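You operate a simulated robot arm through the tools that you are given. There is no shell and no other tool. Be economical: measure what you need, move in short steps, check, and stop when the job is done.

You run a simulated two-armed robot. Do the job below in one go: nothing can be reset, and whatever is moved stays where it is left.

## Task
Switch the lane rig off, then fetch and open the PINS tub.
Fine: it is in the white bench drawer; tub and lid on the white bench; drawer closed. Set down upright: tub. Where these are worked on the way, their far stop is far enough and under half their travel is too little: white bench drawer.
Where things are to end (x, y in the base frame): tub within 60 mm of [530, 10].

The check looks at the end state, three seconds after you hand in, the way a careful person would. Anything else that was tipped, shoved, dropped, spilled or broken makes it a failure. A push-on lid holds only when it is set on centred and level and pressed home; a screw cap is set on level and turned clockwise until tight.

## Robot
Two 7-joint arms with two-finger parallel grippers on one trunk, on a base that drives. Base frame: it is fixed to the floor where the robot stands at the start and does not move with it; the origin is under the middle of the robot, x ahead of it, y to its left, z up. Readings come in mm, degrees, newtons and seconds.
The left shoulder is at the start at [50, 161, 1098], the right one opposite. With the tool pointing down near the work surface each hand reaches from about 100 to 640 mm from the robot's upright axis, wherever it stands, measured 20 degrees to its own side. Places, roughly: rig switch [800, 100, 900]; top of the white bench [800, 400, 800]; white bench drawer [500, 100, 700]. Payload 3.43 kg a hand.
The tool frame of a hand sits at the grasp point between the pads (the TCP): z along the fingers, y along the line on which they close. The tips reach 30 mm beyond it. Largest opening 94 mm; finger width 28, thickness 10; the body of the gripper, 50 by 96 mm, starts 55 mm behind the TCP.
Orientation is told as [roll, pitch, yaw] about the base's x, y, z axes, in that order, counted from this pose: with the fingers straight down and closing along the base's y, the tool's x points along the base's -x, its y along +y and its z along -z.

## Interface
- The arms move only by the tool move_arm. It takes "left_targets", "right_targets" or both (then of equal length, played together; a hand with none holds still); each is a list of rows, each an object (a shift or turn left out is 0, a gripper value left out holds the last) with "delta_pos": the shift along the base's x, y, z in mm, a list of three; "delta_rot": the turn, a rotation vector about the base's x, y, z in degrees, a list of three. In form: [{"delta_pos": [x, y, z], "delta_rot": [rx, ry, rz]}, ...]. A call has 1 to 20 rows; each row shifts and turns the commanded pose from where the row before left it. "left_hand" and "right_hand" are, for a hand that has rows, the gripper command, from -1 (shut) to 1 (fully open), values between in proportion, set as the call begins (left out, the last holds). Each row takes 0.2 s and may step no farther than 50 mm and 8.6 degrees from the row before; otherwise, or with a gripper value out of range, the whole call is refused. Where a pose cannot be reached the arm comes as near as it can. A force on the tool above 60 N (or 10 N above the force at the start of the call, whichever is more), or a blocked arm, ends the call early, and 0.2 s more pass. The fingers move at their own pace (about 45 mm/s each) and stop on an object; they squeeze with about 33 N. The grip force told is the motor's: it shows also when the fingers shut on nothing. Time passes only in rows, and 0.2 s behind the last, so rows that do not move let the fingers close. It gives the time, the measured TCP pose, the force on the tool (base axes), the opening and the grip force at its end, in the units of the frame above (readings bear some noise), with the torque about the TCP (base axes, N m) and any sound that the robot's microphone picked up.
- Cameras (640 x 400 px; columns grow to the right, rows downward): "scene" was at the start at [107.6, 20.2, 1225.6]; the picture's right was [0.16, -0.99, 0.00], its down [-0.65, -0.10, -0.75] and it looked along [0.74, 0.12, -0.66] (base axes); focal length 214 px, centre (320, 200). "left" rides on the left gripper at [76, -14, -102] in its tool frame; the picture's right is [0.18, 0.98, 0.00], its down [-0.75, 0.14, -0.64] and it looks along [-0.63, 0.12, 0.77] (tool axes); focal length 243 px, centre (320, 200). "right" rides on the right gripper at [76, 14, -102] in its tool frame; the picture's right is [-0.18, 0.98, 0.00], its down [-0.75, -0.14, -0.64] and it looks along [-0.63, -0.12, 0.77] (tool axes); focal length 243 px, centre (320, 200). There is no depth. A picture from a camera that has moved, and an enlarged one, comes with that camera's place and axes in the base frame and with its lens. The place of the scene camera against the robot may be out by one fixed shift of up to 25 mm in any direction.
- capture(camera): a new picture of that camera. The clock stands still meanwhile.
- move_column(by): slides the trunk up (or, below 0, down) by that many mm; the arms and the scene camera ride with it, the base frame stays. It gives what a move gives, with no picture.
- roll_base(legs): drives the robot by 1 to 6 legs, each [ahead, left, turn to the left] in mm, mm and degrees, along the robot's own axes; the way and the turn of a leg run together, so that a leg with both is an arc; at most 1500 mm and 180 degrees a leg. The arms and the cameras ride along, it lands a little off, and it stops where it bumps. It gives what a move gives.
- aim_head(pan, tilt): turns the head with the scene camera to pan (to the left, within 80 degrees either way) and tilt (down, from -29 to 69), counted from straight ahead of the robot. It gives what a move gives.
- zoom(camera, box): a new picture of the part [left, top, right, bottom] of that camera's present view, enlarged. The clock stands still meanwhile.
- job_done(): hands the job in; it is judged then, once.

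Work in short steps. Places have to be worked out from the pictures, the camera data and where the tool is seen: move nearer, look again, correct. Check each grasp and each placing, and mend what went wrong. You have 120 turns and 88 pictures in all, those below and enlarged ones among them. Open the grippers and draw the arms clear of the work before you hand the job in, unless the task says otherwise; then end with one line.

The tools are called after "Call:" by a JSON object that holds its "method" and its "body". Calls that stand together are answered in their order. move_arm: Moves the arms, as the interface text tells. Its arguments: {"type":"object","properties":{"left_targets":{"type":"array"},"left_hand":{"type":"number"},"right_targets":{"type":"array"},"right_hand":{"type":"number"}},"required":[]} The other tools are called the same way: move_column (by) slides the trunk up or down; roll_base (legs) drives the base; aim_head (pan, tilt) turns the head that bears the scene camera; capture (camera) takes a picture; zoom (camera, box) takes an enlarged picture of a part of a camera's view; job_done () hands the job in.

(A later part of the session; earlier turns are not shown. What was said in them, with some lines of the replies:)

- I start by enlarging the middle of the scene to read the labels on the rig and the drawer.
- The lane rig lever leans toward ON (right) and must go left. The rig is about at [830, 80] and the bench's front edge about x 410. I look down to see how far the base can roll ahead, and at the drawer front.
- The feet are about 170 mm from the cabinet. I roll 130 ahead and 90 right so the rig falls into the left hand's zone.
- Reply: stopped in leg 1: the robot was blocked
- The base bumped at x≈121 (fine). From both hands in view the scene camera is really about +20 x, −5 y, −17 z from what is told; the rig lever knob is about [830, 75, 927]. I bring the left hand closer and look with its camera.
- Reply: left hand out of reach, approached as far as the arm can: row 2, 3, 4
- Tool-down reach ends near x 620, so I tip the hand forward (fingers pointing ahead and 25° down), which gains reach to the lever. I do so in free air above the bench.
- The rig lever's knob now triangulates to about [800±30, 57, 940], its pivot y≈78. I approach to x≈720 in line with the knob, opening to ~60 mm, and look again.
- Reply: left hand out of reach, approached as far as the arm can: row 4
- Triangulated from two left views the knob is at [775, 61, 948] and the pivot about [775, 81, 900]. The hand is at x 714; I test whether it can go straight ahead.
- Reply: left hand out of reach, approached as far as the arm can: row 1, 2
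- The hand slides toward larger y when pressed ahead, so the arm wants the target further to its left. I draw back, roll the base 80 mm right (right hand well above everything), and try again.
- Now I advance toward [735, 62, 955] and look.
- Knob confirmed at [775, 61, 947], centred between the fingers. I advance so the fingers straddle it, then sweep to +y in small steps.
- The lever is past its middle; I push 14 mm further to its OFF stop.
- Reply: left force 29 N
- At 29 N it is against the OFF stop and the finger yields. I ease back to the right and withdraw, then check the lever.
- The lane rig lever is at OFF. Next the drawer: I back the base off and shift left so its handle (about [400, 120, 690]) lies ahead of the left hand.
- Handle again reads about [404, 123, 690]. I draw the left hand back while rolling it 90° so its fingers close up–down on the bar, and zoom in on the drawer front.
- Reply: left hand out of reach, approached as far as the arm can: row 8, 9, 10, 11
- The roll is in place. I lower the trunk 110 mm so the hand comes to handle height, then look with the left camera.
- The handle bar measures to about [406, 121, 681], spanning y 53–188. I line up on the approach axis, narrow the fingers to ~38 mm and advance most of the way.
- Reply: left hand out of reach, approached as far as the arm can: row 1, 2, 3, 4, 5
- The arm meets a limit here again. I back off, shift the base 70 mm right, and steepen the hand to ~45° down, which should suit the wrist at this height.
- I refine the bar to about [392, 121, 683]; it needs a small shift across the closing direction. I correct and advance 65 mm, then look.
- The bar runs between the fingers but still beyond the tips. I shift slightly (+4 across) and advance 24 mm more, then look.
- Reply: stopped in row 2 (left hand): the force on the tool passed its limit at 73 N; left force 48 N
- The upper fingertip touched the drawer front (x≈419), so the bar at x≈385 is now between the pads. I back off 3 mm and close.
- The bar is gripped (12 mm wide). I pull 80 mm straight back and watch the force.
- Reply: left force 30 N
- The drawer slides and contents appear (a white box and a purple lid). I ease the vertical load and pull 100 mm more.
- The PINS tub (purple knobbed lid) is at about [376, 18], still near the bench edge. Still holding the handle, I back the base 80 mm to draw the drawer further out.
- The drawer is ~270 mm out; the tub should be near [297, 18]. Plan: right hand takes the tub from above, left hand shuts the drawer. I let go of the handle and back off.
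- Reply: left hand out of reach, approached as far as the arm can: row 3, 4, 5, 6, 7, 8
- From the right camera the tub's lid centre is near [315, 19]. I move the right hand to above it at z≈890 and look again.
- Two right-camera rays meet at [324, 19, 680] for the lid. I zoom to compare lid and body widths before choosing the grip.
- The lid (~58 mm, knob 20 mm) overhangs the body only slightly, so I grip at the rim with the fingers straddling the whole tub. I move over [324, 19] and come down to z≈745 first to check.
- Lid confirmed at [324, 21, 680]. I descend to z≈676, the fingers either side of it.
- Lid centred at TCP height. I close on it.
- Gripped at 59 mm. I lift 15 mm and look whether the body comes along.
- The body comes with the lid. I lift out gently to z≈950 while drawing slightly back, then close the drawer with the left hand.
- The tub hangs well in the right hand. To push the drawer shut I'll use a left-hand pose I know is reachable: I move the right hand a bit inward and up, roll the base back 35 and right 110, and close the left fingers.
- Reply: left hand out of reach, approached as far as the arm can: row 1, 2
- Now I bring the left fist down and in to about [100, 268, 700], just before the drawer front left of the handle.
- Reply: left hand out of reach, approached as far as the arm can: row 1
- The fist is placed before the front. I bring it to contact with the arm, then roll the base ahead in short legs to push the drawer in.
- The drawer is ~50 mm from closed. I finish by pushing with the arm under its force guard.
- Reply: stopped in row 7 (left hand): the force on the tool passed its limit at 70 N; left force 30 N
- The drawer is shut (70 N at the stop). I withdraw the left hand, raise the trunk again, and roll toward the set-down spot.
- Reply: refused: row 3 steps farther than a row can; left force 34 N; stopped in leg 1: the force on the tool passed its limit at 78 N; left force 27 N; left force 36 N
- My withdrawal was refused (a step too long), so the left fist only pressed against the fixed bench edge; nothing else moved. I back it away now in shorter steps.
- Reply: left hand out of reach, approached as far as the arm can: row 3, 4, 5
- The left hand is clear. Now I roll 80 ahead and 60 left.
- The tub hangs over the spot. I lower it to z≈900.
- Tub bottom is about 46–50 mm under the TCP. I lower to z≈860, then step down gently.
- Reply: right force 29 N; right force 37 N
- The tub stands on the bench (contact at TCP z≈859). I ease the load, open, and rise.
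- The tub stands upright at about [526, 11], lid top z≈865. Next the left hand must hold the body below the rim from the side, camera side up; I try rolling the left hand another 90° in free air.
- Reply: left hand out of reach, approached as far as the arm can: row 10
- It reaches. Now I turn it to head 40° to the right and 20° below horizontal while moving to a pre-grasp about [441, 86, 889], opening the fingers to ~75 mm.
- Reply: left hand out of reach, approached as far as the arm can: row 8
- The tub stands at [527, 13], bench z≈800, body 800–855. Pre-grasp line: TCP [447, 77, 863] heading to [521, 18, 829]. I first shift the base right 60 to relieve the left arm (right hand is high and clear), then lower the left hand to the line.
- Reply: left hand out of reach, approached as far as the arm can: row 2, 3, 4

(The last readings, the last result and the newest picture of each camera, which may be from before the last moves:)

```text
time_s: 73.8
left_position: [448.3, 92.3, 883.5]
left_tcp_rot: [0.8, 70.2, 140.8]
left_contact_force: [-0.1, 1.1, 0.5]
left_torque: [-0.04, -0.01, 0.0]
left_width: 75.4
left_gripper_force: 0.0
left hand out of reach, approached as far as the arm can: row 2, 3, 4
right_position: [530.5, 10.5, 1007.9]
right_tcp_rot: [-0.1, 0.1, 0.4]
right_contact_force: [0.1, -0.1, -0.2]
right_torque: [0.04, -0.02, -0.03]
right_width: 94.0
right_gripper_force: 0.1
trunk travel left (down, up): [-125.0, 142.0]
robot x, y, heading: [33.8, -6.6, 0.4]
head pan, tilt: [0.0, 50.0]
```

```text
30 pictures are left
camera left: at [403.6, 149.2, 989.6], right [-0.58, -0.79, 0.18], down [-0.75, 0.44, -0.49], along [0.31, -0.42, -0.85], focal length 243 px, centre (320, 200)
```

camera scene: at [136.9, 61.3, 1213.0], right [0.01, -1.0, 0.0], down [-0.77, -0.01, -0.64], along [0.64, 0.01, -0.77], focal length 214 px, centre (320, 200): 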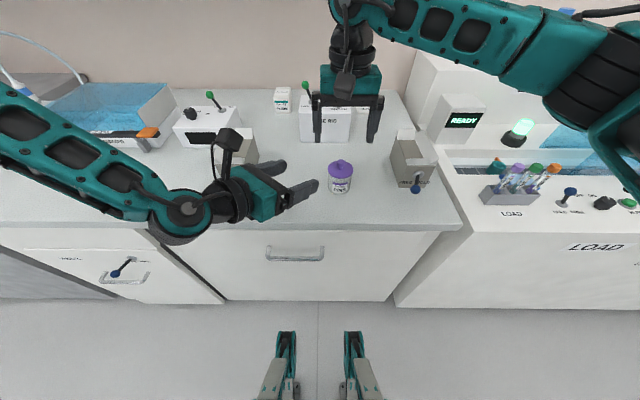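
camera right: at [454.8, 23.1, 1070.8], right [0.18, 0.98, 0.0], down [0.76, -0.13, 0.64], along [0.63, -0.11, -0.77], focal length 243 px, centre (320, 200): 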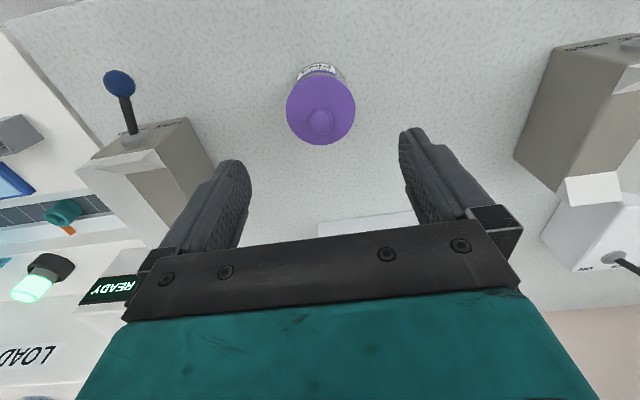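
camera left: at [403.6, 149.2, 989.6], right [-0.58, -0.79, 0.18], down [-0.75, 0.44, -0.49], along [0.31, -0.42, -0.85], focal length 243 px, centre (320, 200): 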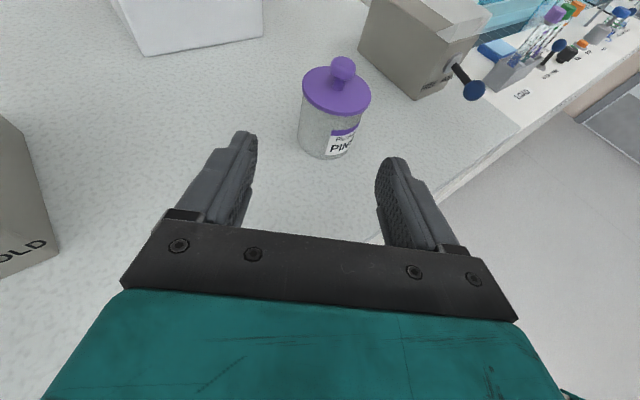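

The limit is on low z relative to the shoulder. I raise both hands 80 mm and then drop the trunk 90 mm, so the left arm works higher against its shoulder.

Call:
{"method": "move_arm", "body": {"left_targets": [{"delta_pos": [0, 0, 27]}, {"delta_pos": [0, 0, 27]}, {"delta_pos": [0, 0, 27]}], "right_targets": [{"delta_pos": [0, 0, 27]}, {"delta_pos": [0, 0, 27]}, {"delta_pos": [0, 0, 27]}]}}

Call:
{"method": "move_column", "body": {"by": -90}}

```text
time_s: 74.6
left_position: [448.2, 93.2, 964.1]
left_tcp_rot: [0.7, 70.2, 140.8]
left_contact_force: [0.2, -0.5, 0.3]
left_torque: [0.0, -0.01, 0.0]
left_width: 75.5
left_gripper_force: 0.1
right_position: [530.7, 11.2, 1088.3]
right_tcp_rot: [-0.2, 0.0, 0.5]
right_contact_force: [-1.3, -0.5, 0.2]
right_torque: [-0.01, -0.02, 0.02]
right_width: 94.1
right_gripper_force: 0.0
trunk travel left (down, up): [-125.0, 142.0]
robot x, y, heading: [36.4, -4.8, 0.5]
head pan, tilt: [0.0, 50.0]
```

```text
time_s: 75.9
left_position: [448.4, 91.7, 874.3]
left_tcp_rot: [0.8, 70.2, 140.9]
left_contact_force: [-0.4, 1.0, 1.0]
left_torque: [0.01, 0.05, -0.03]
left_width: 75.4
left_gripper_force: 0.1
right_position: [530.5, 10.6, 998.8]
right_tcp_rot: [0.0, 0.1, 0.4]
right_contact_force: [0.1, -0.4, -0.4]
right_torque: [-0.03, -0.02, -0.01]
right_width: 94.0
right_gripper_force: 0.1
trunk travel left (down, up): [-35.0, 232.0]
robot x, y, heading: [34.4, -6.4, 0.5]
head pan, tilt: [0.0, 50.0]
```

Now onto the line (delta 0, −14, −11) and 55 mm ahead along the fingers; then look.

Call:
{"method": "move_arm", "body": {"left_targets": [{"delta_pos": [0, -14, -11]}, {"delta_pos": [13.4, -10.9, -6.2]}, {"delta_pos": [13.4, -10.9, -6.2]}, {"delta_pos": [13.4, -10.9, -6.2]}]}}

Call:
{"method": "capture", "body": {"camera": "left"}}

Call:
{"method": "zoom", "body": {"camera": "scene", "box": [200, 80, 440, 240]}}

```text
time_s: 76.9
left_position: [490.3, 44.9, 843.9]
left_tcp_rot: [0.8, 70.2, 140.8]
left_contact_force: [0.1, -0.2, 0.3]
left_torque: [0.0, -0.02, 0.0]
left_width: 75.1
left_gripper_force: 0.0
right_position: [532.2, 10.6, 999.4]
right_tcp_rot: [0.1, 0.0, 0.4]
right_contact_force: [-0.1, 0.4, 0.4]
right_torque: [-0.02, 0.02, -0.01]
right_width: 94.1
right_gripper_force: 0.0
trunk travel left (down, up): [-35.0, 232.0]
robot x, y, heading: [33.7, -3.8, 0.4]
head pan, tilt: [0.0, 50.0]
```

```text
29 pictures are left
camera left: at [444.8, 101.7, 951.3], right [-0.58, -0.79, 0.18], down [-0.75, 0.44, -0.49], along [0.31, -0.42, -0.85], focal length 243 px, centre (320, 200)
```

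left: 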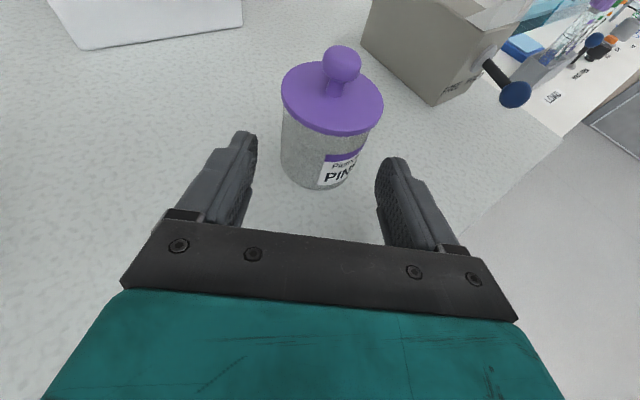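

```text
2.50 times, centred on (320, 160) of scene
camera zoom: at [137.6, 1.3, 1122.9], right [0.01, -1.0, 0.0], down [-0.77, -0.01, -0.64], along [0.64, 0.01, -0.77], focal length 536 px, centre (320, 300)
```

zoom: 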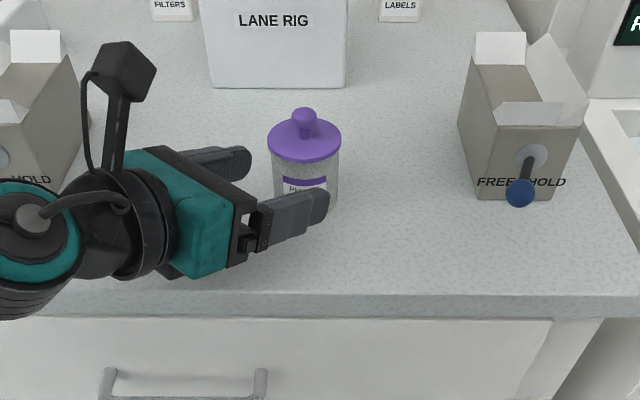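

The tub is centred between the fingers. I advance the last 42 mm along the fingers and look.

Call:
{"method": "move_arm", "body": {"left_targets": [{"delta_pos": [10.2, -8.4, -4.7]}, {"delta_pos": [10.2, -8.4, -4.7]}, {"delta_pos": [10.2, -8.4, -4.7]}]}}

Call:
{"method": "capture", "body": {"camera": "left"}}

Call:
{"method": "zoom", "body": {"camera": "scene", "box": [240, 100, 400, 200]}}

```text
time_s: 77.7
left_position: [515.7, 39.9, 847.5]
left_tcp_rot: [1.0, 70.2, 140.9]
left_contact_force: [-0.2, -0.7, -0.4]
left_torque: [0.0, -0.01, -0.02]
left_width: 75.5
left_gripper_force: 0.0
left hand out of reach, approached as far as the arm can: row 1, 2, 3
right_position: [531.6, 10.7, 999.1]
right_tcp_rot: [0.1, 0.1, 0.3]
right_contact_force: [-0.7, -0.5, -0.2]
right_torque: [0.0, -0.01, 0.01]
right_width: 93.9
right_gripper_force: 0.1
trunk travel left (down, up): [-35.0, 232.0]
robot x, y, heading: [33.3, -5.5, 0.5]
head pan, tilt: [0.0, 50.0]
```

```text
27 pictures are left
camera left: at [470.8, 97.0, 953.8], right [-0.58, -0.79, 0.18], down [-0.75, 0.44, -0.49], along [0.31, -0.42, -0.85], focal length 243 px, centre (320, 200)
```

left: 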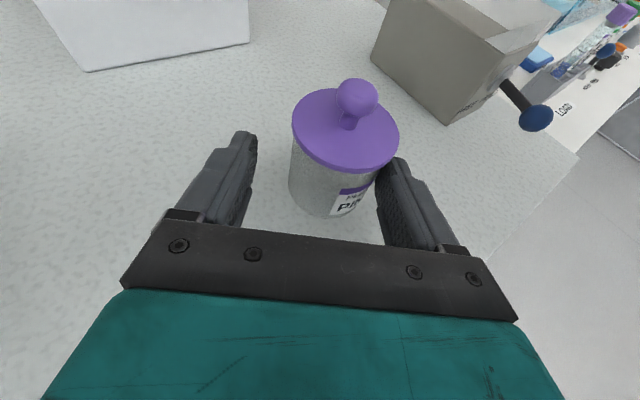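

```text
4.00 times, centred on (320, 150) of scene
camera zoom: at [137.5, 1.3, 1122.9], right [0.01, -1.0, 0.0], down [-0.77, -0.01, -0.64], along [0.64, 0.01, -0.77], focal length 858 px, centre (320, 400)
```

zoom: 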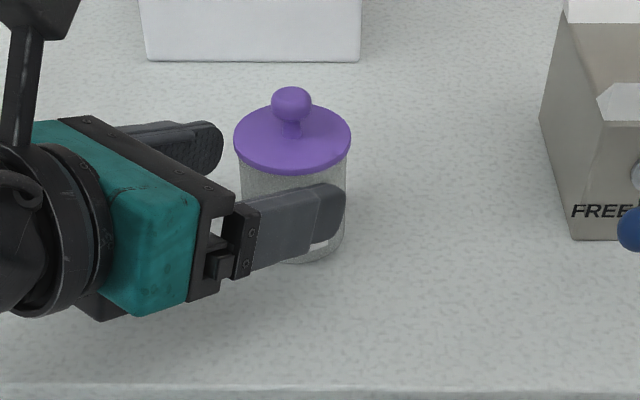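

Same limit appears (it slid to y 40, z 847). I back out, shift the base a further 60 mm right and the trunk 30 down with hands compensated, then retry.

Call:
{"method": "move_arm", "body": {"left_targets": [{"delta_pos": [-18, 15, 10]}, {"delta_pos": [-18, 15, 10]}, {"delta_pos": [-18, 15, 10]}], "right_targets": [{"delta_pos": [0, 0, 15]}, {"delta_pos": [0, 0, 15]}, {"delta_pos": [0, 0, 0]}]}}

Call:
{"method": "roll_base", "body": {"legs": [[0, -60, 0]]}}

Call:
{"method": "move_column", "body": {"by": -30}}

```text
time_s: 78.5
left_position: [463.2, 85.1, 876.8]
left_tcp_rot: [0.8, 70.2, 140.8]
left_contact_force: [0.2, 0.8, 0.0]
left_torque: [0.03, 0.03, -0.02]
left_width: 75.4
left_gripper_force: 0.0
right_position: [531.7, 9.3, 1029.0]
right_tcp_rot: [-0.1, 0.1, 0.5]
right_contact_force: [-0.4, 0.5, -0.6]
right_torque: [0.04, -0.03, 0.01]
right_width: 94.2
right_gripper_force: 0.1
trunk travel left (down, up): [-35.0, 232.0]
robot x, y, heading: [35.2, -4.8, 0.3]
head pan, tilt: [0.0, 50.0]
```

```text
time_s: 79.7
left_position: [463.4, 26.4, 876.3]
left_tcp_rot: [1.0, 70.3, 140.9]
left_contact_force: [-1.0, -0.5, -0.7]
left_torque: [0.02, 0.01, -0.01]
left_width: 75.1
left_gripper_force: 0.1
right_position: [532.1, -51.3, 1027.7]
right_tcp_rot: [-0.1, 0.2, 0.5]
right_contact_force: [-0.6, -0.1, 0.6]
right_torque: [-0.02, 0.01, -0.01]
right_width: 93.9
right_gripper_force: 0.0
trunk travel left (down, up): [-35.0, 232.0]
robot x, y, heading: [36.5, -62.6, 0.4]
head pan, tilt: [0.0, 50.0]
```

```text
time_s: 80.4
left_position: [462.0, 27.0, 847.0]
left_tcp_rot: [0.8, 70.2, 140.8]
left_contact_force: [1.0, -0.6, -0.4]
left_torque: [0.0, -0.04, 0.0]
left_width: 75.2
left_gripper_force: 0.0
right_position: [532.4, -50.2, 999.4]
right_tcp_rot: [-0.1, 0.2, 0.4]
right_contact_force: [-0.1, -0.6, -0.5]
right_torque: [-0.02, 0.01, 0.0]
right_width: 94.2
right_gripper_force: 0.1
trunk travel left (down, up): [-5.0, 262.0]
robot x, y, heading: [36.8, -63.3, 0.6]
head pan, tilt: [0.0, 50.0]
```

I shift back left onto the approach line (80 mm before the grasp) and advance in steps.

Call:
{"method": "move_arm", "body": {"left_targets": [{"delta_pos": [-5, 20, 9]}, {"delta_pos": [5.6, 18.5, 0]}, {"delta_pos": [12, -9.8, -5.6]}, {"delta_pos": [12, -9.8, -5.6]}, {"delta_pos": [12, -9.8, -5.6]}, {"delta_pos": [12, -9.8, -5.6]}]}}

Call:
{"method": "capture", "body": {"camera": "left"}}

```text
time_s: 81.8
left_position: [512.4, 24.2, 833.9]
left_tcp_rot: [0.8, 70.2, 140.9]
left_contact_force: [0.9, 0.4, 0.3]
left_torque: [0.01, 0.01, 0.0]
left_width: 75.5
left_gripper_force: 0.1
right_position: [531.2, -50.1, 998.4]
right_tcp_rot: [0.0, 0.1, 0.4]
right_contact_force: [0.6, 1.3, -0.3]
right_torque: [0.03, 0.04, -0.02]
right_width: 94.2
right_gripper_force: 0.1
trunk travel left (down, up): [-5.0, 262.0]
robot x, y, heading: [38.8, -68.6, 0.6]
head pan, tilt: [0.0, 50.0]
```

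```text
25 pictures are left
camera left: at [466.2, 81.4, 940.9], right [-0.58, -0.79, 0.18], down [-0.75, 0.44, -0.49], along [0.31, -0.42, -0.85], focal length 243 px, centre (320, 200)
```

left: 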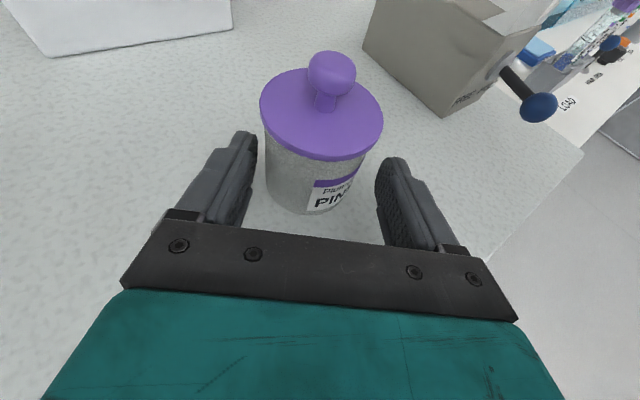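

Reach is free now. Final 11 mm with a 4 mm sideways correction, then close gently.

Call:
{"method": "move_arm", "body": {"left_targets": [{"delta_pos": [6, -1, -2.5]}, {"delta_pos": [5, -1.5, -2]}]}}

Call:
{"method": "move_arm", "body": {"left_targets": [{}, {}, {}], "left_hand": 0.0}}

Call:
{"method": "capture", "body": {"camera": "left"}}

Call:
{"method": "zoom", "body": {"camera": "scene", "box": [240, 100, 400, 200]}}

```text
time_s: 82.4
left_position: [522.3, 22.0, 830.2]
left_tcp_rot: [0.8, 70.1, 140.9]
left_contact_force: [0.5, 0.2, -0.5]
left_torque: [-0.03, 0.01, -0.04]
left_width: 75.2
left_gripper_force: 0.1
right_position: [531.8, -50.5, 999.3]
right_tcp_rot: [0.1, 0.0, 0.3]
right_contact_force: [-0.1, -0.4, 0.2]
right_torque: [0.01, -0.02, 0.0]
right_width: 93.9
right_gripper_force: 0.0
trunk travel left (down, up): [-5.0, 262.0]
robot x, y, heading: [31.5, -67.8, 0.3]
head pan, tilt: [0.0, 50.0]
```

```text
time_s: 83.2
left_position: [523.6, 21.6, 829.4]
left_tcp_rot: [0.9, 70.2, 140.9]
left_contact_force: [0.0, 0.4, 0.2]
left_torque: [-0.02, -0.07, -0.01]
left_width: 53.9
left_gripper_force: 33.1
right_position: [531.3, -51.2, 998.1]
right_tcp_rot: [0.0, 0.2, 0.5]
right_contact_force: [-0.4, 0.7, 0.0]
right_torque: [0.0, -0.01, 0.04]
right_width: 93.7
right_gripper_force: 0.0
trunk travel left (down, up): [-5.0, 262.0]
robot x, y, heading: [36.7, -67.6, 0.3]
head pan, tilt: [0.0, 50.0]
```

```text
24 pictures are left
camera left: at [477.0, 79.2, 936.2], right [-0.58, -0.79, 0.18], down [-0.75, 0.44, -0.49], along [0.31, -0.42, -0.85], focal length 243 px, centre (320, 200)
```

left: 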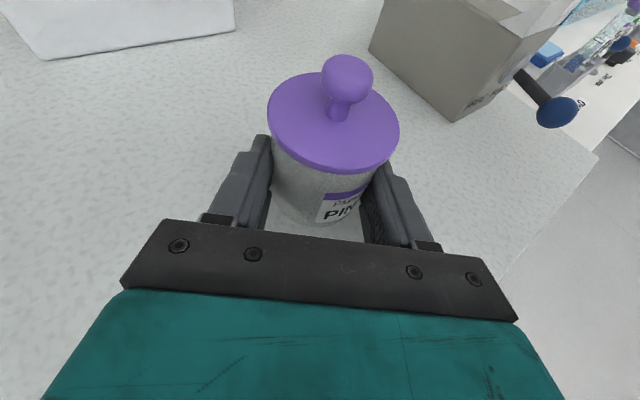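

```text
4.00 times, centred on (320, 150) of scene
camera zoom: at [138.0, -58.7, 1093.0], right [0.01, -1.0, 0.0], down [-0.77, -0.01, -0.64], along [0.64, 0.01, -0.77], focal length 858 px, centre (320, 400)
```

zoom: 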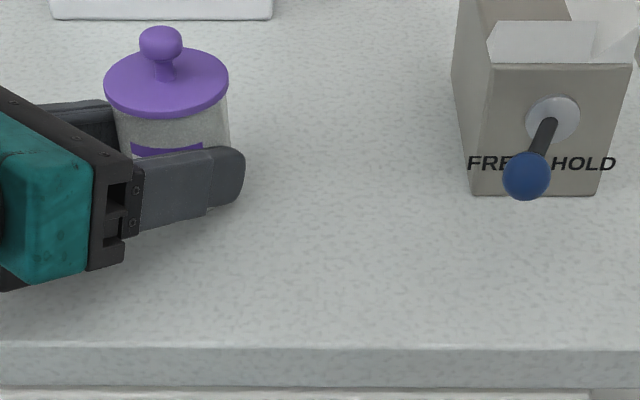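

The body is held at 54 mm, below the rim. The knob centre is about [533, 13, 880]. I turn the right hand 40° about z to keep its camera clear of the left one, and bring it above the knob, closing to ~45 mm.

Call:
{"method": "move_arm", "body": {"right_targets": [{"delta_pos": [0, 13, 0], "delta_rot": [0, 0, 8]}, {"delta_pos": [0, 13, 0], "delta_rot": [0, 0, 8]}, {"delta_pos": [0, 13, 0], "delta_rot": [0, 0, 8]}, {"delta_pos": [1, 13, 0], "delta_rot": [0, 0, 8]}, {"delta_pos": [0, 12, 0], "delta_rot": [0, 0, 8]}], "right_hand": 0}}

Call:
{"method": "capture", "body": {"camera": "right"}}

Call:
{"method": "capture", "body": {"camera": "scene"}}

```text
time_s: 84.4
left_position: [522.5, 22.9, 828.8]
left_tcp_rot: [0.8, 70.2, 140.9]
left_contact_force: [0.4, 1.9, 1.6]
left_torque: [0.04, -0.04, 0.05]
left_width: 53.9
left_gripper_force: 32.5
right_position: [532.0, 14.3, 999.6]
right_tcp_rot: [0.0, 0.0, 40.6]
right_contact_force: [-0.1, 0.4, 0.2]
right_torque: [0.0, 0.0, 0.01]
right_width: 47.0
right_gripper_force: 0.0
trunk travel left (down, up): [-5.0, 262.0]
robot x, y, heading: [35.8, -62.3, 0.3]
head pan, tilt: [0.0, 50.0]
```

```text
22 pictures are left
camera right: at [466.5, -24.6, 1101.6], right [-0.5, 0.87, 0.0], down [0.66, 0.38, 0.64], along [0.56, 0.32, -0.77], focal length 243 px, centre (320, 200)
```

right: 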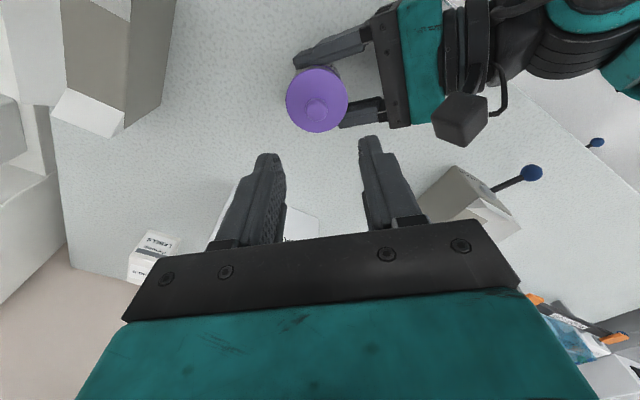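

```text
21 pictures are left
camera scene: at [137.9, -58.6, 1093.0], right [0.01, -1.0, 0.0], down [-0.77, -0.01, -0.64], along [0.64, 0.01, -0.77], focal length 214 px, centre (320, 200)
```

scene: 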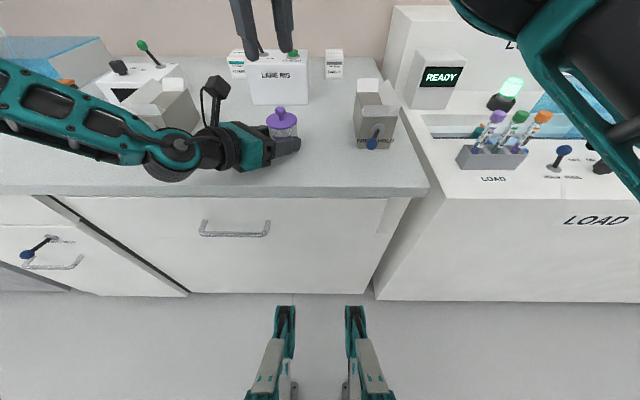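

Knob at [534.5, 13, 880]. I descend above it to z≈930 and check.

Call:
{"method": "move_arm", "body": {"right_targets": [{"delta_pos": [2, -1, -25]}, {"delta_pos": [0, 0, -25]}, {"delta_pos": [0, 0, -18]}]}}

Call:
{"method": "capture", "body": {"camera": "right"}}

```text
time_s: 85.2
left_position: [523.1, 22.1, 830.0]
left_tcp_rot: [0.8, 70.3, 140.9]
left_contact_force: [0.1, -0.1, 1.7]
left_torque: [0.02, -0.06, -0.02]
left_width: 54.2
left_gripper_force: 32.9
right_position: [536.0, 12.4, 931.6]
right_tcp_rot: [-0.1, 0.0, 40.4]
right_contact_force: [-0.3, 0.7, 0.2]
right_torque: [0.02, 0.01, -0.01]
right_width: 46.9
right_gripper_force: 0.0
trunk travel left (down, up): [-5.0, 262.0]
robot x, y, heading: [34.1, -65.8, 0.5]
head pan, tilt: [0.0, 50.0]
```

```text
20 pictures are left
camera right: at [468.6, -26.6, 1033.5], right [-0.5, 0.87, 0.0], down [0.67, 0.38, 0.64], along [0.56, 0.32, -0.77], focal length 243 px, centre (320, 200)
```

right: 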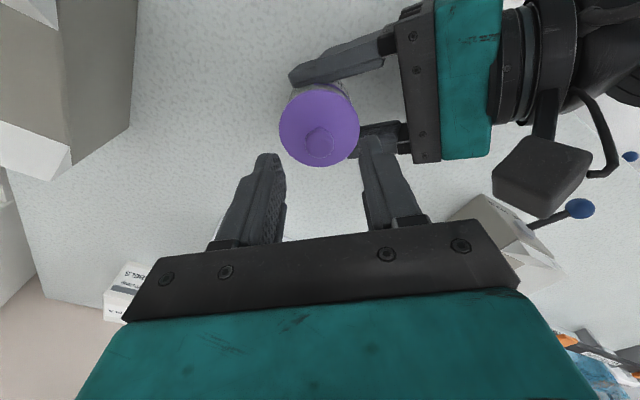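

Centred. I go down to z≈898 in small steps, then check before closing.

Call:
{"method": "move_arm", "body": {"right_targets": [{"delta_pos": [-1, 0, -12]}, {"delta_pos": [0, 0, -11]}, {"delta_pos": [0, 0, -10]}]}}

Call:
{"method": "capture", "body": {"camera": "right"}}

Call:
{"method": "zoom", "body": {"camera": "scene", "box": [200, 50, 360, 190]}}

```text
time_s: 86.0
left_position: [522.9, 22.0, 830.5]
left_tcp_rot: [0.8, 70.3, 140.8]
left_contact_force: [-0.3, 0.6, 1.8]
left_torque: [0.0, -0.05, 0.02]
left_width: 53.9
left_gripper_force: 33.3
right_position: [533.6, 12.9, 897.4]
right_tcp_rot: [0.0, 0.1, 40.4]
right_contact_force: [-0.2, -0.1, 0.1]
right_torque: [-0.01, 0.02, -0.01]
right_width: 47.1
right_gripper_force: 0.0
trunk travel left (down, up): [-5.0, 262.0]
robot x, y, heading: [34.4, -66.1, 0.2]
head pan, tilt: [0.0, 50.0]
```

```text
19 pictures are left
camera right: at [467.3, -26.2, 1000.5], right [-0.5, 0.87, 0.0], down [0.67, 0.38, 0.64], along [0.56, 0.32, -0.77], focal length 243 px, centre (320, 200)
```

right: 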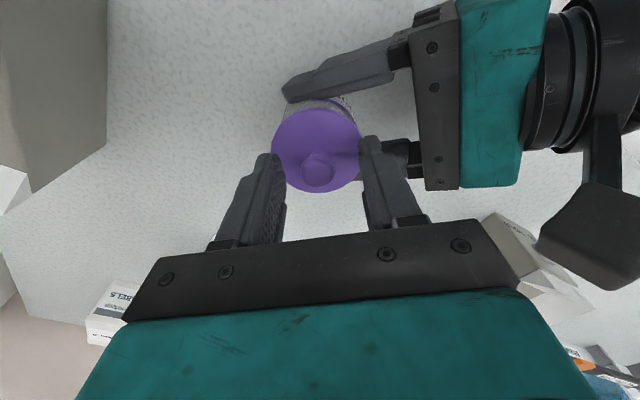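

```text
2.86 times, centred on (280, 120) of scene
camera zoom: at [137.9, -58.6, 1093.0], right [0.01, -1.0, 0.0], down [-0.77, -0.01, -0.64], along [0.64, 0.01, -0.77], focal length 613 px, centre (434, 429)
```

zoom: 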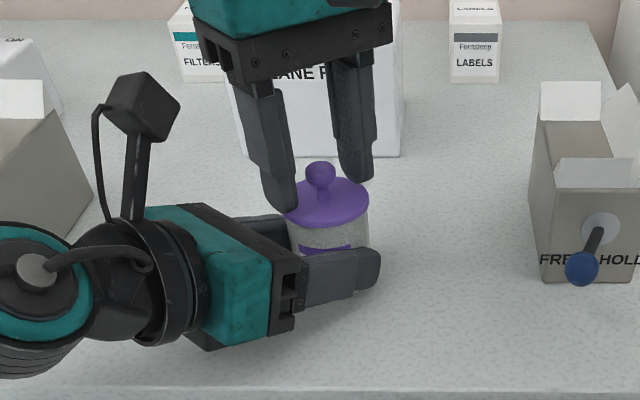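

The knob lies between the fingertips, which clear the lid. I close on it.

Call:
{"method": "move_arm", "body": {"right_targets": [{}, {}, {}, {}], "right_hand": -1}}

Call:
{"method": "capture", "body": {"camera": "right"}}

```text
time_s: 87.0
left_position: [522.1, 21.3, 828.7]
left_tcp_rot: [0.8, 70.2, 141.0]
left_contact_force: [-2.4, 2.1, 2.3]
left_torque: [-0.07, -0.23, 0.01]
left_width: 53.6
left_gripper_force: 32.7
right_position: [535.4, 11.9, 898.2]
right_tcp_rot: [-0.1, 0.1, 40.3]
right_contact_force: [2.3, -2.4, 0.0]
right_torque: [-0.11, -0.07, -0.04]
right_width: 17.4
right_gripper_force: 32.9
trunk travel left (down, up): [-5.0, 262.0]
robot x, y, heading: [36.9, -66.2, 0.6]
head pan, tilt: [0.0, 50.0]
heard: snap
```

```text
17 pictures are left
camera right: at [467.5, -26.6, 1000.9], right [-0.5, 0.87, 0.0], down [0.67, 0.38, 0.64], along [0.56, 0.32, -0.77], focal length 243 px, centre (320, 200)
```

right: 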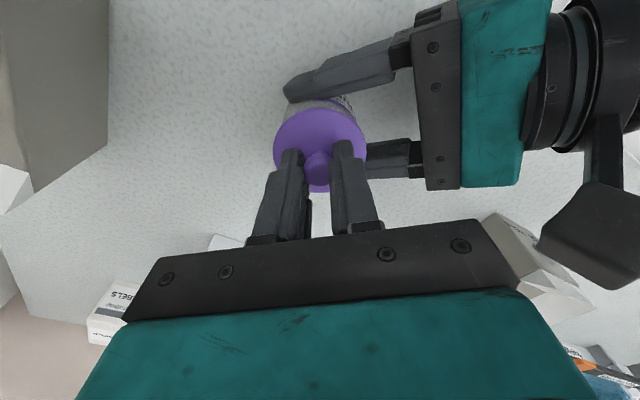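

The knob is gripped (17 mm) and I heard a snap, likely the lid coming loose. I lift slowly.

Call:
{"method": "move_arm", "body": {"right_targets": [{"delta_pos": [0, 0, 2]}, {"delta_pos": [0, 0, 3]}, {"delta_pos": [0, 0, 3]}, {"delta_pos": [0, 0, 4]}]}}

Call:
{"method": "zoom", "body": {"camera": "scene", "box": [200, 50, 360, 190]}}

```text
time_s: 88.0
left_position: [522.8, 22.6, 829.9]
left_tcp_rot: [0.8, 70.2, 140.9]
left_contact_force: [0.2, 1.4, 2.0]
left_torque: [0.05, -0.09, 0.04]
left_width: 53.8
left_gripper_force: 32.8
right_position: [534.8, 14.0, 911.7]
right_tcp_rot: [0.0, 0.0, 40.5]
right_contact_force: [0.2, 0.3, -0.5]
right_torque: [0.01, 0.01, 0.03]
right_width: 17.5
right_gripper_force: 32.9
trunk travel left (down, up): [-5.0, 262.0]
robot x, y, heading: [37.4, -64.8, 0.4]
head pan, tilt: [0.0, 50.0]
```

```text
2.86 times, centred on (280, 120) of scene
camera zoom: at [137.9, -58.6, 1093.0], right [0.01, -1.0, 0.0], down [-0.77, -0.01, -0.64], along [0.64, 0.01, -0.77], focal length 613 px, centre (434, 429)
```

zoom: 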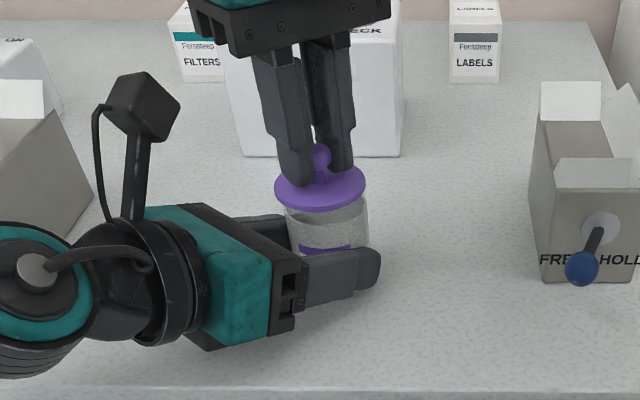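

The lid is off and the tub still held. I raise the lid, carry it to about [470, −70] on the bench and lower to z≈866.

Call:
{"method": "move_arm", "body": {"right_targets": [{"delta_pos": [0, 0, 25]}, {"delta_pos": [0, 0, 25]}, {"delta_pos": [-16, -21, 0]}, {"delta_pos": [-16, -21, 0]}, {"delta_pos": [-16, -21, 0]}, {"delta_pos": [-16, -21, 0]}, {"delta_pos": [0, 0, -25]}, {"delta_pos": [0, 0, -25]}, {"delta_pos": [0, 0, -25]}, {"delta_pos": [0, 0, -20]}]}}

Call:
{"method": "capture", "body": {"camera": "scene"}}

Call:
{"method": "capture", "body": {"camera": "right"}}

```text
time_s: 90.2
left_position: [523.1, 21.7, 829.4]
left_tcp_rot: [0.9, 70.2, 140.9]
left_contact_force: [-0.6, -0.5, 1.2]
left_torque: [0.01, -0.06, -0.01]
left_width: 54.0
left_gripper_force: 33.3
right_position: [470.0, -71.4, 864.2]
right_tcp_rot: [0.0, 0.1, 40.4]
right_contact_force: [-0.3, -1.2, 0.3]
right_torque: [-0.02, 0.02, -0.03]
right_width: 17.5
right_gripper_force: 32.6
trunk travel left (down, up): [-5.0, 262.0]
robot x, y, heading: [36.2, -67.4, 0.4]
head pan, tilt: [0.0, 50.0]
```

```text
15 pictures are left
camera scene: at [137.9, -58.7, 1093.0], right [0.01, -1.0, 0.0], down [-0.77, -0.01, -0.64], along [0.64, 0.01, -0.77], focal length 214 px, centre (320, 200)
```

scene: 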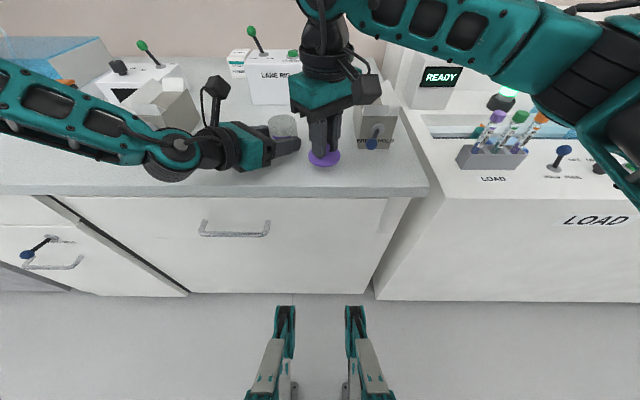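

```text
14 pictures are left
camera right: at [404.3, -109.9, 967.2], right [-0.5, 0.87, 0.0], down [0.67, 0.38, 0.64], along [0.56, 0.32, -0.77], focal length 243 px, centre (320, 200)
```

right: 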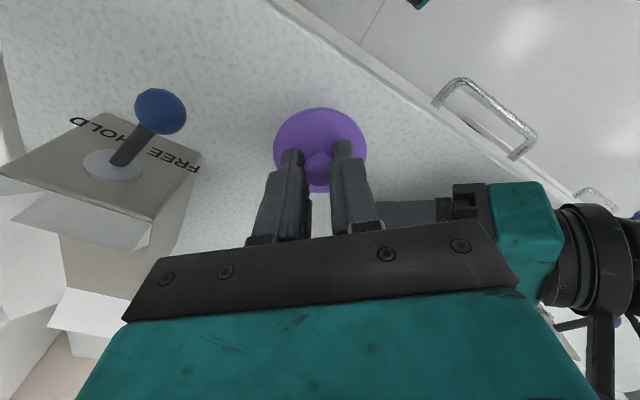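

Clear of the clamp and its lever. I step the lid down gently until it touches.

Call:
{"method": "move_arm", "body": {"right_targets": [{"delta_pos": [0, 0, -3]}, {"delta_pos": [0, 0, -3]}, {"delta_pos": [0, 0, -2]}]}}

Call:
{"method": "move_arm", "body": {"right_targets": [{"delta_pos": [0, 0, -2]}, {"delta_pos": [0, 0, -2]}]}}

```text
time_s: 91.0
left_position: [523.2, 22.7, 828.8]
left_tcp_rot: [0.8, 70.2, 140.9]
left_contact_force: [-0.1, -2.1, 1.9]
left_torque: [0.01, -0.06, -0.05]
left_width: 53.7
left_gripper_force: 32.9
right_position: [472.2, -71.1, 857.3]
right_tcp_rot: [0.0, 0.2, 40.4]
right_contact_force: [-0.2, -0.4, -0.5]
right_torque: [-0.01, 0.01, -0.01]
right_width: 17.4
right_gripper_force: 32.9
trunk travel left (down, up): [-5.0, 262.0]
robot x, y, heading: [35.8, -67.7, 0.5]
head pan, tilt: [0.0, 50.0]
```

```text
time_s: 91.6
left_position: [522.6, 22.6, 829.5]
left_tcp_rot: [0.8, 70.3, 140.8]
left_contact_force: [0.4, -0.9, 1.5]
left_torque: [0.0, -0.05, -0.03]
left_width: 53.7
left_gripper_force: 32.9
right_position: [469.3, -71.0, 852.9]
right_tcp_rot: [0.0, 0.1, 40.5]
right_contact_force: [0.2, -0.5, 0.9]
right_torque: [0.01, 0.02, 0.04]
right_width: 17.4
right_gripper_force: 33.4
trunk travel left (down, up): [-5.0, 262.0]
robot x, y, heading: [35.9, -62.8, 0.7]
head pan, tilt: [0.0, 50.0]
```

No contact yet at z 853; I keep stepping.

Call:
{"method": "move_arm", "body": {"right_targets": [{"delta_pos": [0, 0, -2]}, {"delta_pos": [0, 0, -2]}]}}

Call:
{"method": "move_arm", "body": {"right_targets": [{"delta_pos": [0, 0, -1.5]}, {"delta_pos": [0, 0, -1.5]}]}}

```text
time_s: 92.2
left_position: [522.7, 22.5, 830.0]
left_tcp_rot: [0.7, 70.2, 140.9]
left_contact_force: [-0.5, 1.0, 1.5]
left_torque: [0.02, -0.06, -0.03]
left_width: 54.1
left_gripper_force: 32.8
right_position: [470.2, -71.7, 848.6]
right_tcp_rot: [0.1, 0.1, 40.4]
right_contact_force: [-0.1, -0.4, 0.6]
right_torque: [0.02, 0.0, 0.0]
right_width: 17.3
right_gripper_force: 33.1
trunk travel left (down, up): [-5.0, 262.0]
robot x, y, heading: [35.8, -64.0, 0.7]
head pan, tilt: [0.0, 50.0]
```

```text
time_s: 92.8
left_position: [521.9, 22.9, 829.6]
left_tcp_rot: [0.9, 70.1, 140.9]
left_contact_force: [-0.3, 0.5, 1.2]
left_torque: [0.03, -0.11, 0.03]
left_width: 53.7
left_gripper_force: 32.9
right_position: [469.5, -71.2, 845.2]
right_tcp_rot: [-0.1, 0.1, 40.4]
right_contact_force: [-0.2, 0.2, -0.7]
right_torque: [-0.02, 0.01, 0.02]
right_width: 17.4
right_gripper_force: 32.7
trunk travel left (down, up): [-5.0, 262.0]
robot x, y, heading: [34.7, -67.9, 0.4]
head pan, tilt: [0.0, 50.0]
```

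Call:
{"method": "move_arm", "body": {"right_targets": [{"delta_pos": [0, 0, -1.5]}, {"delta_pos": [0, 0, -1.5]}]}}

Call:
{"method": "move_arm", "body": {"right_targets": [{"delta_pos": [0, 0, -1.5]}, {"delta_pos": [0, 0, -1.5]}]}}

Call:
{"method": "zoom", "body": {"camera": "scene", "box": [260, 90, 400, 190]}}

```text
time_s: 93.4
left_position: [521.2, 21.9, 829.7]
left_tcp_rot: [0.8, 70.2, 140.8]
left_contact_force: [-0.2, 0.0, 0.5]
left_torque: [0.01, -0.07, 0.04]
left_width: 53.8
left_gripper_force: 33.2
right_position: [469.4, -71.3, 843.0]
right_tcp_rot: [-0.1, 0.1, 40.5]
right_contact_force: [0.5, -0.7, 0.3]
right_torque: [-0.02, 0.0, 0.0]
right_width: 17.4
right_gripper_force: 32.9
trunk travel left (down, up): [-5.0, 262.0]
robot x, y, heading: [34.8, -62.5, 0.4]
head pan, tilt: [0.0, 50.0]
```

```text
time_s: 94.0
left_position: [521.2, 22.1, 829.6]
left_tcp_rot: [0.8, 70.2, 140.9]
left_contact_force: [-0.4, 0.0, -0.2]
left_torque: [0.02, -0.02, -0.02]
left_width: 53.8
left_gripper_force: 33.1
right_position: [469.6, -71.6, 842.0]
right_tcp_rot: [-0.1, -0.2, 40.6]
right_contact_force: [-0.9, -1.5, 19.7]
right_torque: [0.01, -0.01, 0.01]
right_width: 17.4
right_gripper_force: 32.9
trunk travel left (down, up): [-5.0, 262.0]
robot x, y, heading: [35.1, -67.3, 0.5]
head pan, tilt: [0.0, 50.0]
```

```text
4.00 times, centred on (330, 140) of scene
camera zoom: at [136.9, -58.8, 1093.4], right [0.01, -1.0, 0.0], down [-0.77, -0.01, -0.64], along [0.64, 0.01, -0.77], focal length 858 px, centre (280, 440)
```

zoom: 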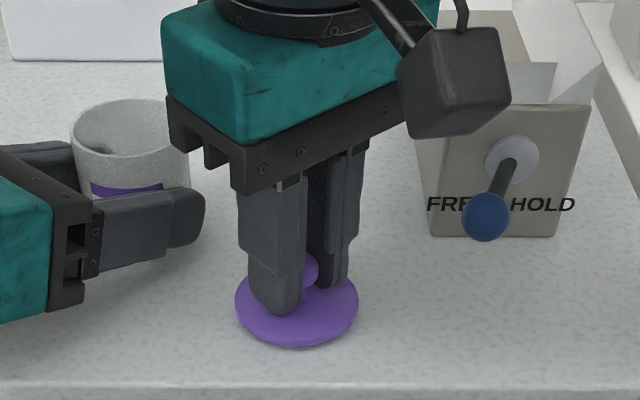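

The lid touches the bench (20 N). I ease up, open to ~45 mm and rise.

Call:
{"method": "move_arm", "body": {"right_targets": [{"delta_pos": [0, 0, 1.5]}]}}

Call:
{"method": "move_arm", "body": {"right_targets": [{}, {}, {}, {"delta_pos": [0, 0, 15]}, {"delta_pos": [0, 0, 25]}, {"delta_pos": [0, 0, 40]}, {"delta_pos": [0, 0, 40]}, {"delta_pos": [-10, -10, 30]}], "right_hand": 0}}

Call:
{"method": "zoom", "body": {"camera": "scene", "box": [240, 80, 400, 200]}}

```text
time_s: 94.4
left_position: [521.6, 23.1, 830.1]
left_tcp_rot: [0.8, 70.3, 140.8]
left_contact_force: [0.0, 0.1, -0.1]
left_torque: [0.04, 0.02, 0.01]
left_width: 53.7
left_gripper_force: 32.6
right_position: [469.5, -71.2, 842.2]
right_tcp_rot: [0.0, -0.1, 40.4]
right_contact_force: [0.9, -0.6, 18.8]
right_torque: [0.06, -0.13, -0.02]
right_width: 17.8
right_gripper_force: 33.4
trunk travel left (down, up): [-5.0, 262.0]
robot x, y, heading: [37.9, -69.2, 0.6]
head pan, tilt: [0.0, 50.0]
```

```text
time_s: 96.2
left_position: [521.9, 22.7, 829.5]
left_tcp_rot: [0.9, 70.3, 140.8]
left_contact_force: [-1.1, 0.2, 2.1]
left_torque: [0.01, -0.08, -0.02]
left_width: 53.5
left_gripper_force: 33.0
right_position: [459.5, -80.4, 991.9]
right_tcp_rot: [0.1, 0.0, 40.4]
right_contact_force: [-0.1, 0.4, -0.2]
right_torque: [0.02, -0.02, -0.03]
right_width: 47.1
right_gripper_force: 0.0
trunk travel left (down, up): [-5.0, 262.0]
robot x, y, heading: [39.5, -71.2, 0.2]
head pan, tilt: [0.0, 50.0]
```

```text
3.33 times, centred on (320, 140) of scene
camera zoom: at [137.8, -58.6, 1093.0], right [0.01, -1.0, 0.0], down [-0.77, -0.01, -0.64], along [0.64, 0.01, -0.77], focal length 715 px, centre (320, 400)
```

zoom: 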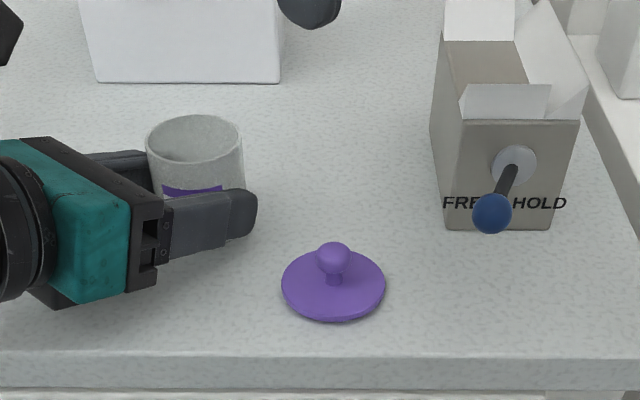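

The lid lies flat. The tub stands open; I open the left fingers and draw the hand back along its own axis, in short steps.

Call:
{"method": "move_arm", "body": {"left_targets": [{}, {}, {}, {"delta_pos": [-11, 9, 5]}, {"delta_pos": [-15, 12, 7]}, {"delta_pos": [-22, 18, 10]}, {"delta_pos": [-22, 18, 15]}, {"delta_pos": [-10, 20, 30]}, {"delta_pos": [-10, 20, 30]}], "left_hand": 0.6}}

Call:
{"method": "capture", "body": {"camera": "scene"}}

Call:
{"method": "capture", "body": {"camera": "left"}}

```text
time_s: 98.2
left_position: [431.5, 118.9, 925.2]
left_tcp_rot: [1.2, 70.0, 141.2]
left_contact_force: [1.1, -0.1, 0.5]
left_torque: [0.0, 0.03, 0.0]
left_width: 74.9
left_gripper_force: 0.1
right_position: [459.6, -80.7, 992.0]
right_tcp_rot: [-0.1, 0.1, 40.4]
right_contact_force: [0.7, 0.8, 0.0]
right_torque: [-0.01, -0.01, 0.01]
right_width: 47.2
right_gripper_force: 0.1
trunk travel left (down, up): [-5.0, 262.0]
robot x, y, heading: [35.1, -66.4, 0.7]
head pan, tilt: [0.0, 50.0]
```

```text
11 pictures are left
camera scene: at [137.9, -58.7, 1092.9], right [0.01, -1.0, 0.0], down [-0.77, -0.01, -0.64], along [0.64, 0.01, -0.77], focal length 214 px, centre (320, 200)
```

scene: 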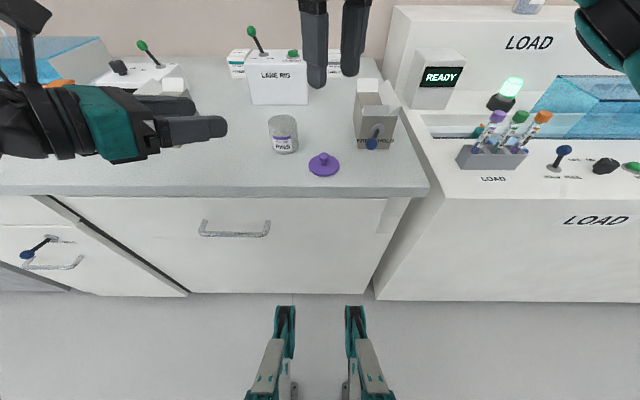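

```text
10 pictures are left
camera left: at [386.3, 176.6, 1033.0], right [-0.58, -0.79, 0.18], down [-0.75, 0.44, -0.49], along [0.31, -0.42, -0.85], focal length 243 px, centre (320, 200)
```

left: 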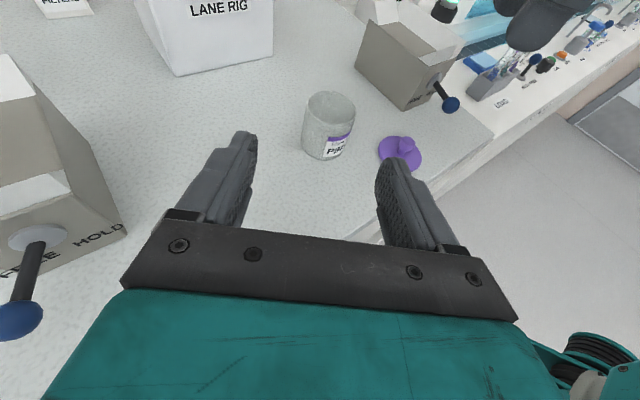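

All stands as wanted: tub open at about [527, 13], lid flat beside it, drawer flush, rig lever at OFF. I raise the trunk and back the robot off, then take a last look.

Call:
{"method": "move_column", "body": {"by": 120}}

Call:
{"method": "roll_base", "body": {"legs": [[-220, 0, 0]]}}

Call:
{"method": "capture", "body": {"camera": "scene"}}

Call:
{"method": "zoom", "body": {"camera": "scene", "box": [180, 60, 420, 230]}}

```text
time_s: 99.7
left_position: [432.6, 121.3, 1045.9]
left_tcp_rot: [0.8, 70.2, 140.9]
left_contact_force: [0.3, -0.5, -0.9]
left_torque: [-0.02, 0.03, 0.0]
left_width: 75.3
left_gripper_force: 0.0
right_position: [461.0, -81.0, 1112.2]
right_tcp_rot: [-0.1, 0.1, 40.3]
right_contact_force: [0.2, -0.1, -0.2]
right_torque: [-0.01, -0.03, 0.01]
right_width: 47.1
right_gripper_force: 0.1
trunk travel left (down, up): [-125.0, 142.0]
robot x, y, heading: [40.0, -64.1, 0.5]
head pan, tilt: [0.0, 50.0]
```

```text
time_s: 101.4
left_position: [209.3, 119.4, 1046.4]
left_tcp_rot: [0.8, 70.2, 141.0]
left_contact_force: [0.6, 1.0, -0.1]
left_torque: [0.03, 0.0, 0.02]
left_width: 75.2
left_gripper_force: 0.0
right_position: [238.0, -81.5, 1111.2]
right_tcp_rot: [0.0, 0.2, 40.5]
right_contact_force: [0.0, -0.4, 1.1]
right_torque: [0.01, 0.02, 0.01]
right_width: 46.9
right_gripper_force: 0.0
trunk travel left (down, up): [-125.0, 142.0]
robot x, y, heading: [-184.2, -68.0, 0.5]
head pan, tilt: [0.0, 50.0]
```

```text
9 pictures are left
camera scene: at [-84.1, -60.5, 1213.0], right [0.01, -1.0, 0.0], down [-0.77, -0.01, -0.64], along [0.64, 0.01, -0.77], focal length 214 px, centre (320, 200)
```

scene: 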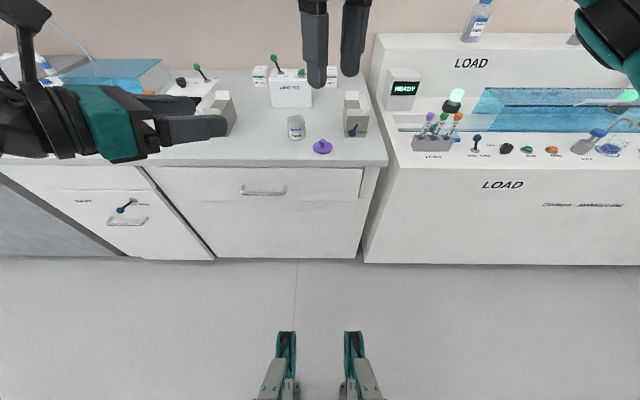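

```text
2.35 times, centred on (300, 145) of scene
camera zoom: at [-84.1, -60.5, 1213.0], right [0.01, -1.0, 0.0], down [-0.77, -0.01, -0.64], along [0.64, 0.01, -0.77], focal length 505 px, centre (367, 329)
```

zoom: 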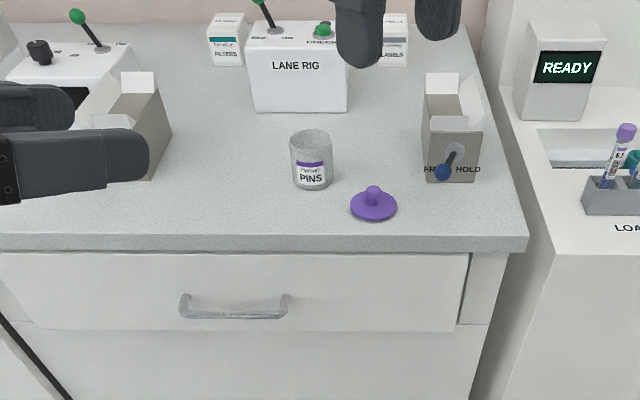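

Everything is in its end state and the arms are clear, so I hand in.

Call:
{"method": "job_done", "body": {}}

```text
The job is handed in.
```

The lane rig is switched off. The PINS tub stands open and upright at about [527, 13] on the white bench, with its lid lying flat beside it. The drawer is closed and both arms are clear.
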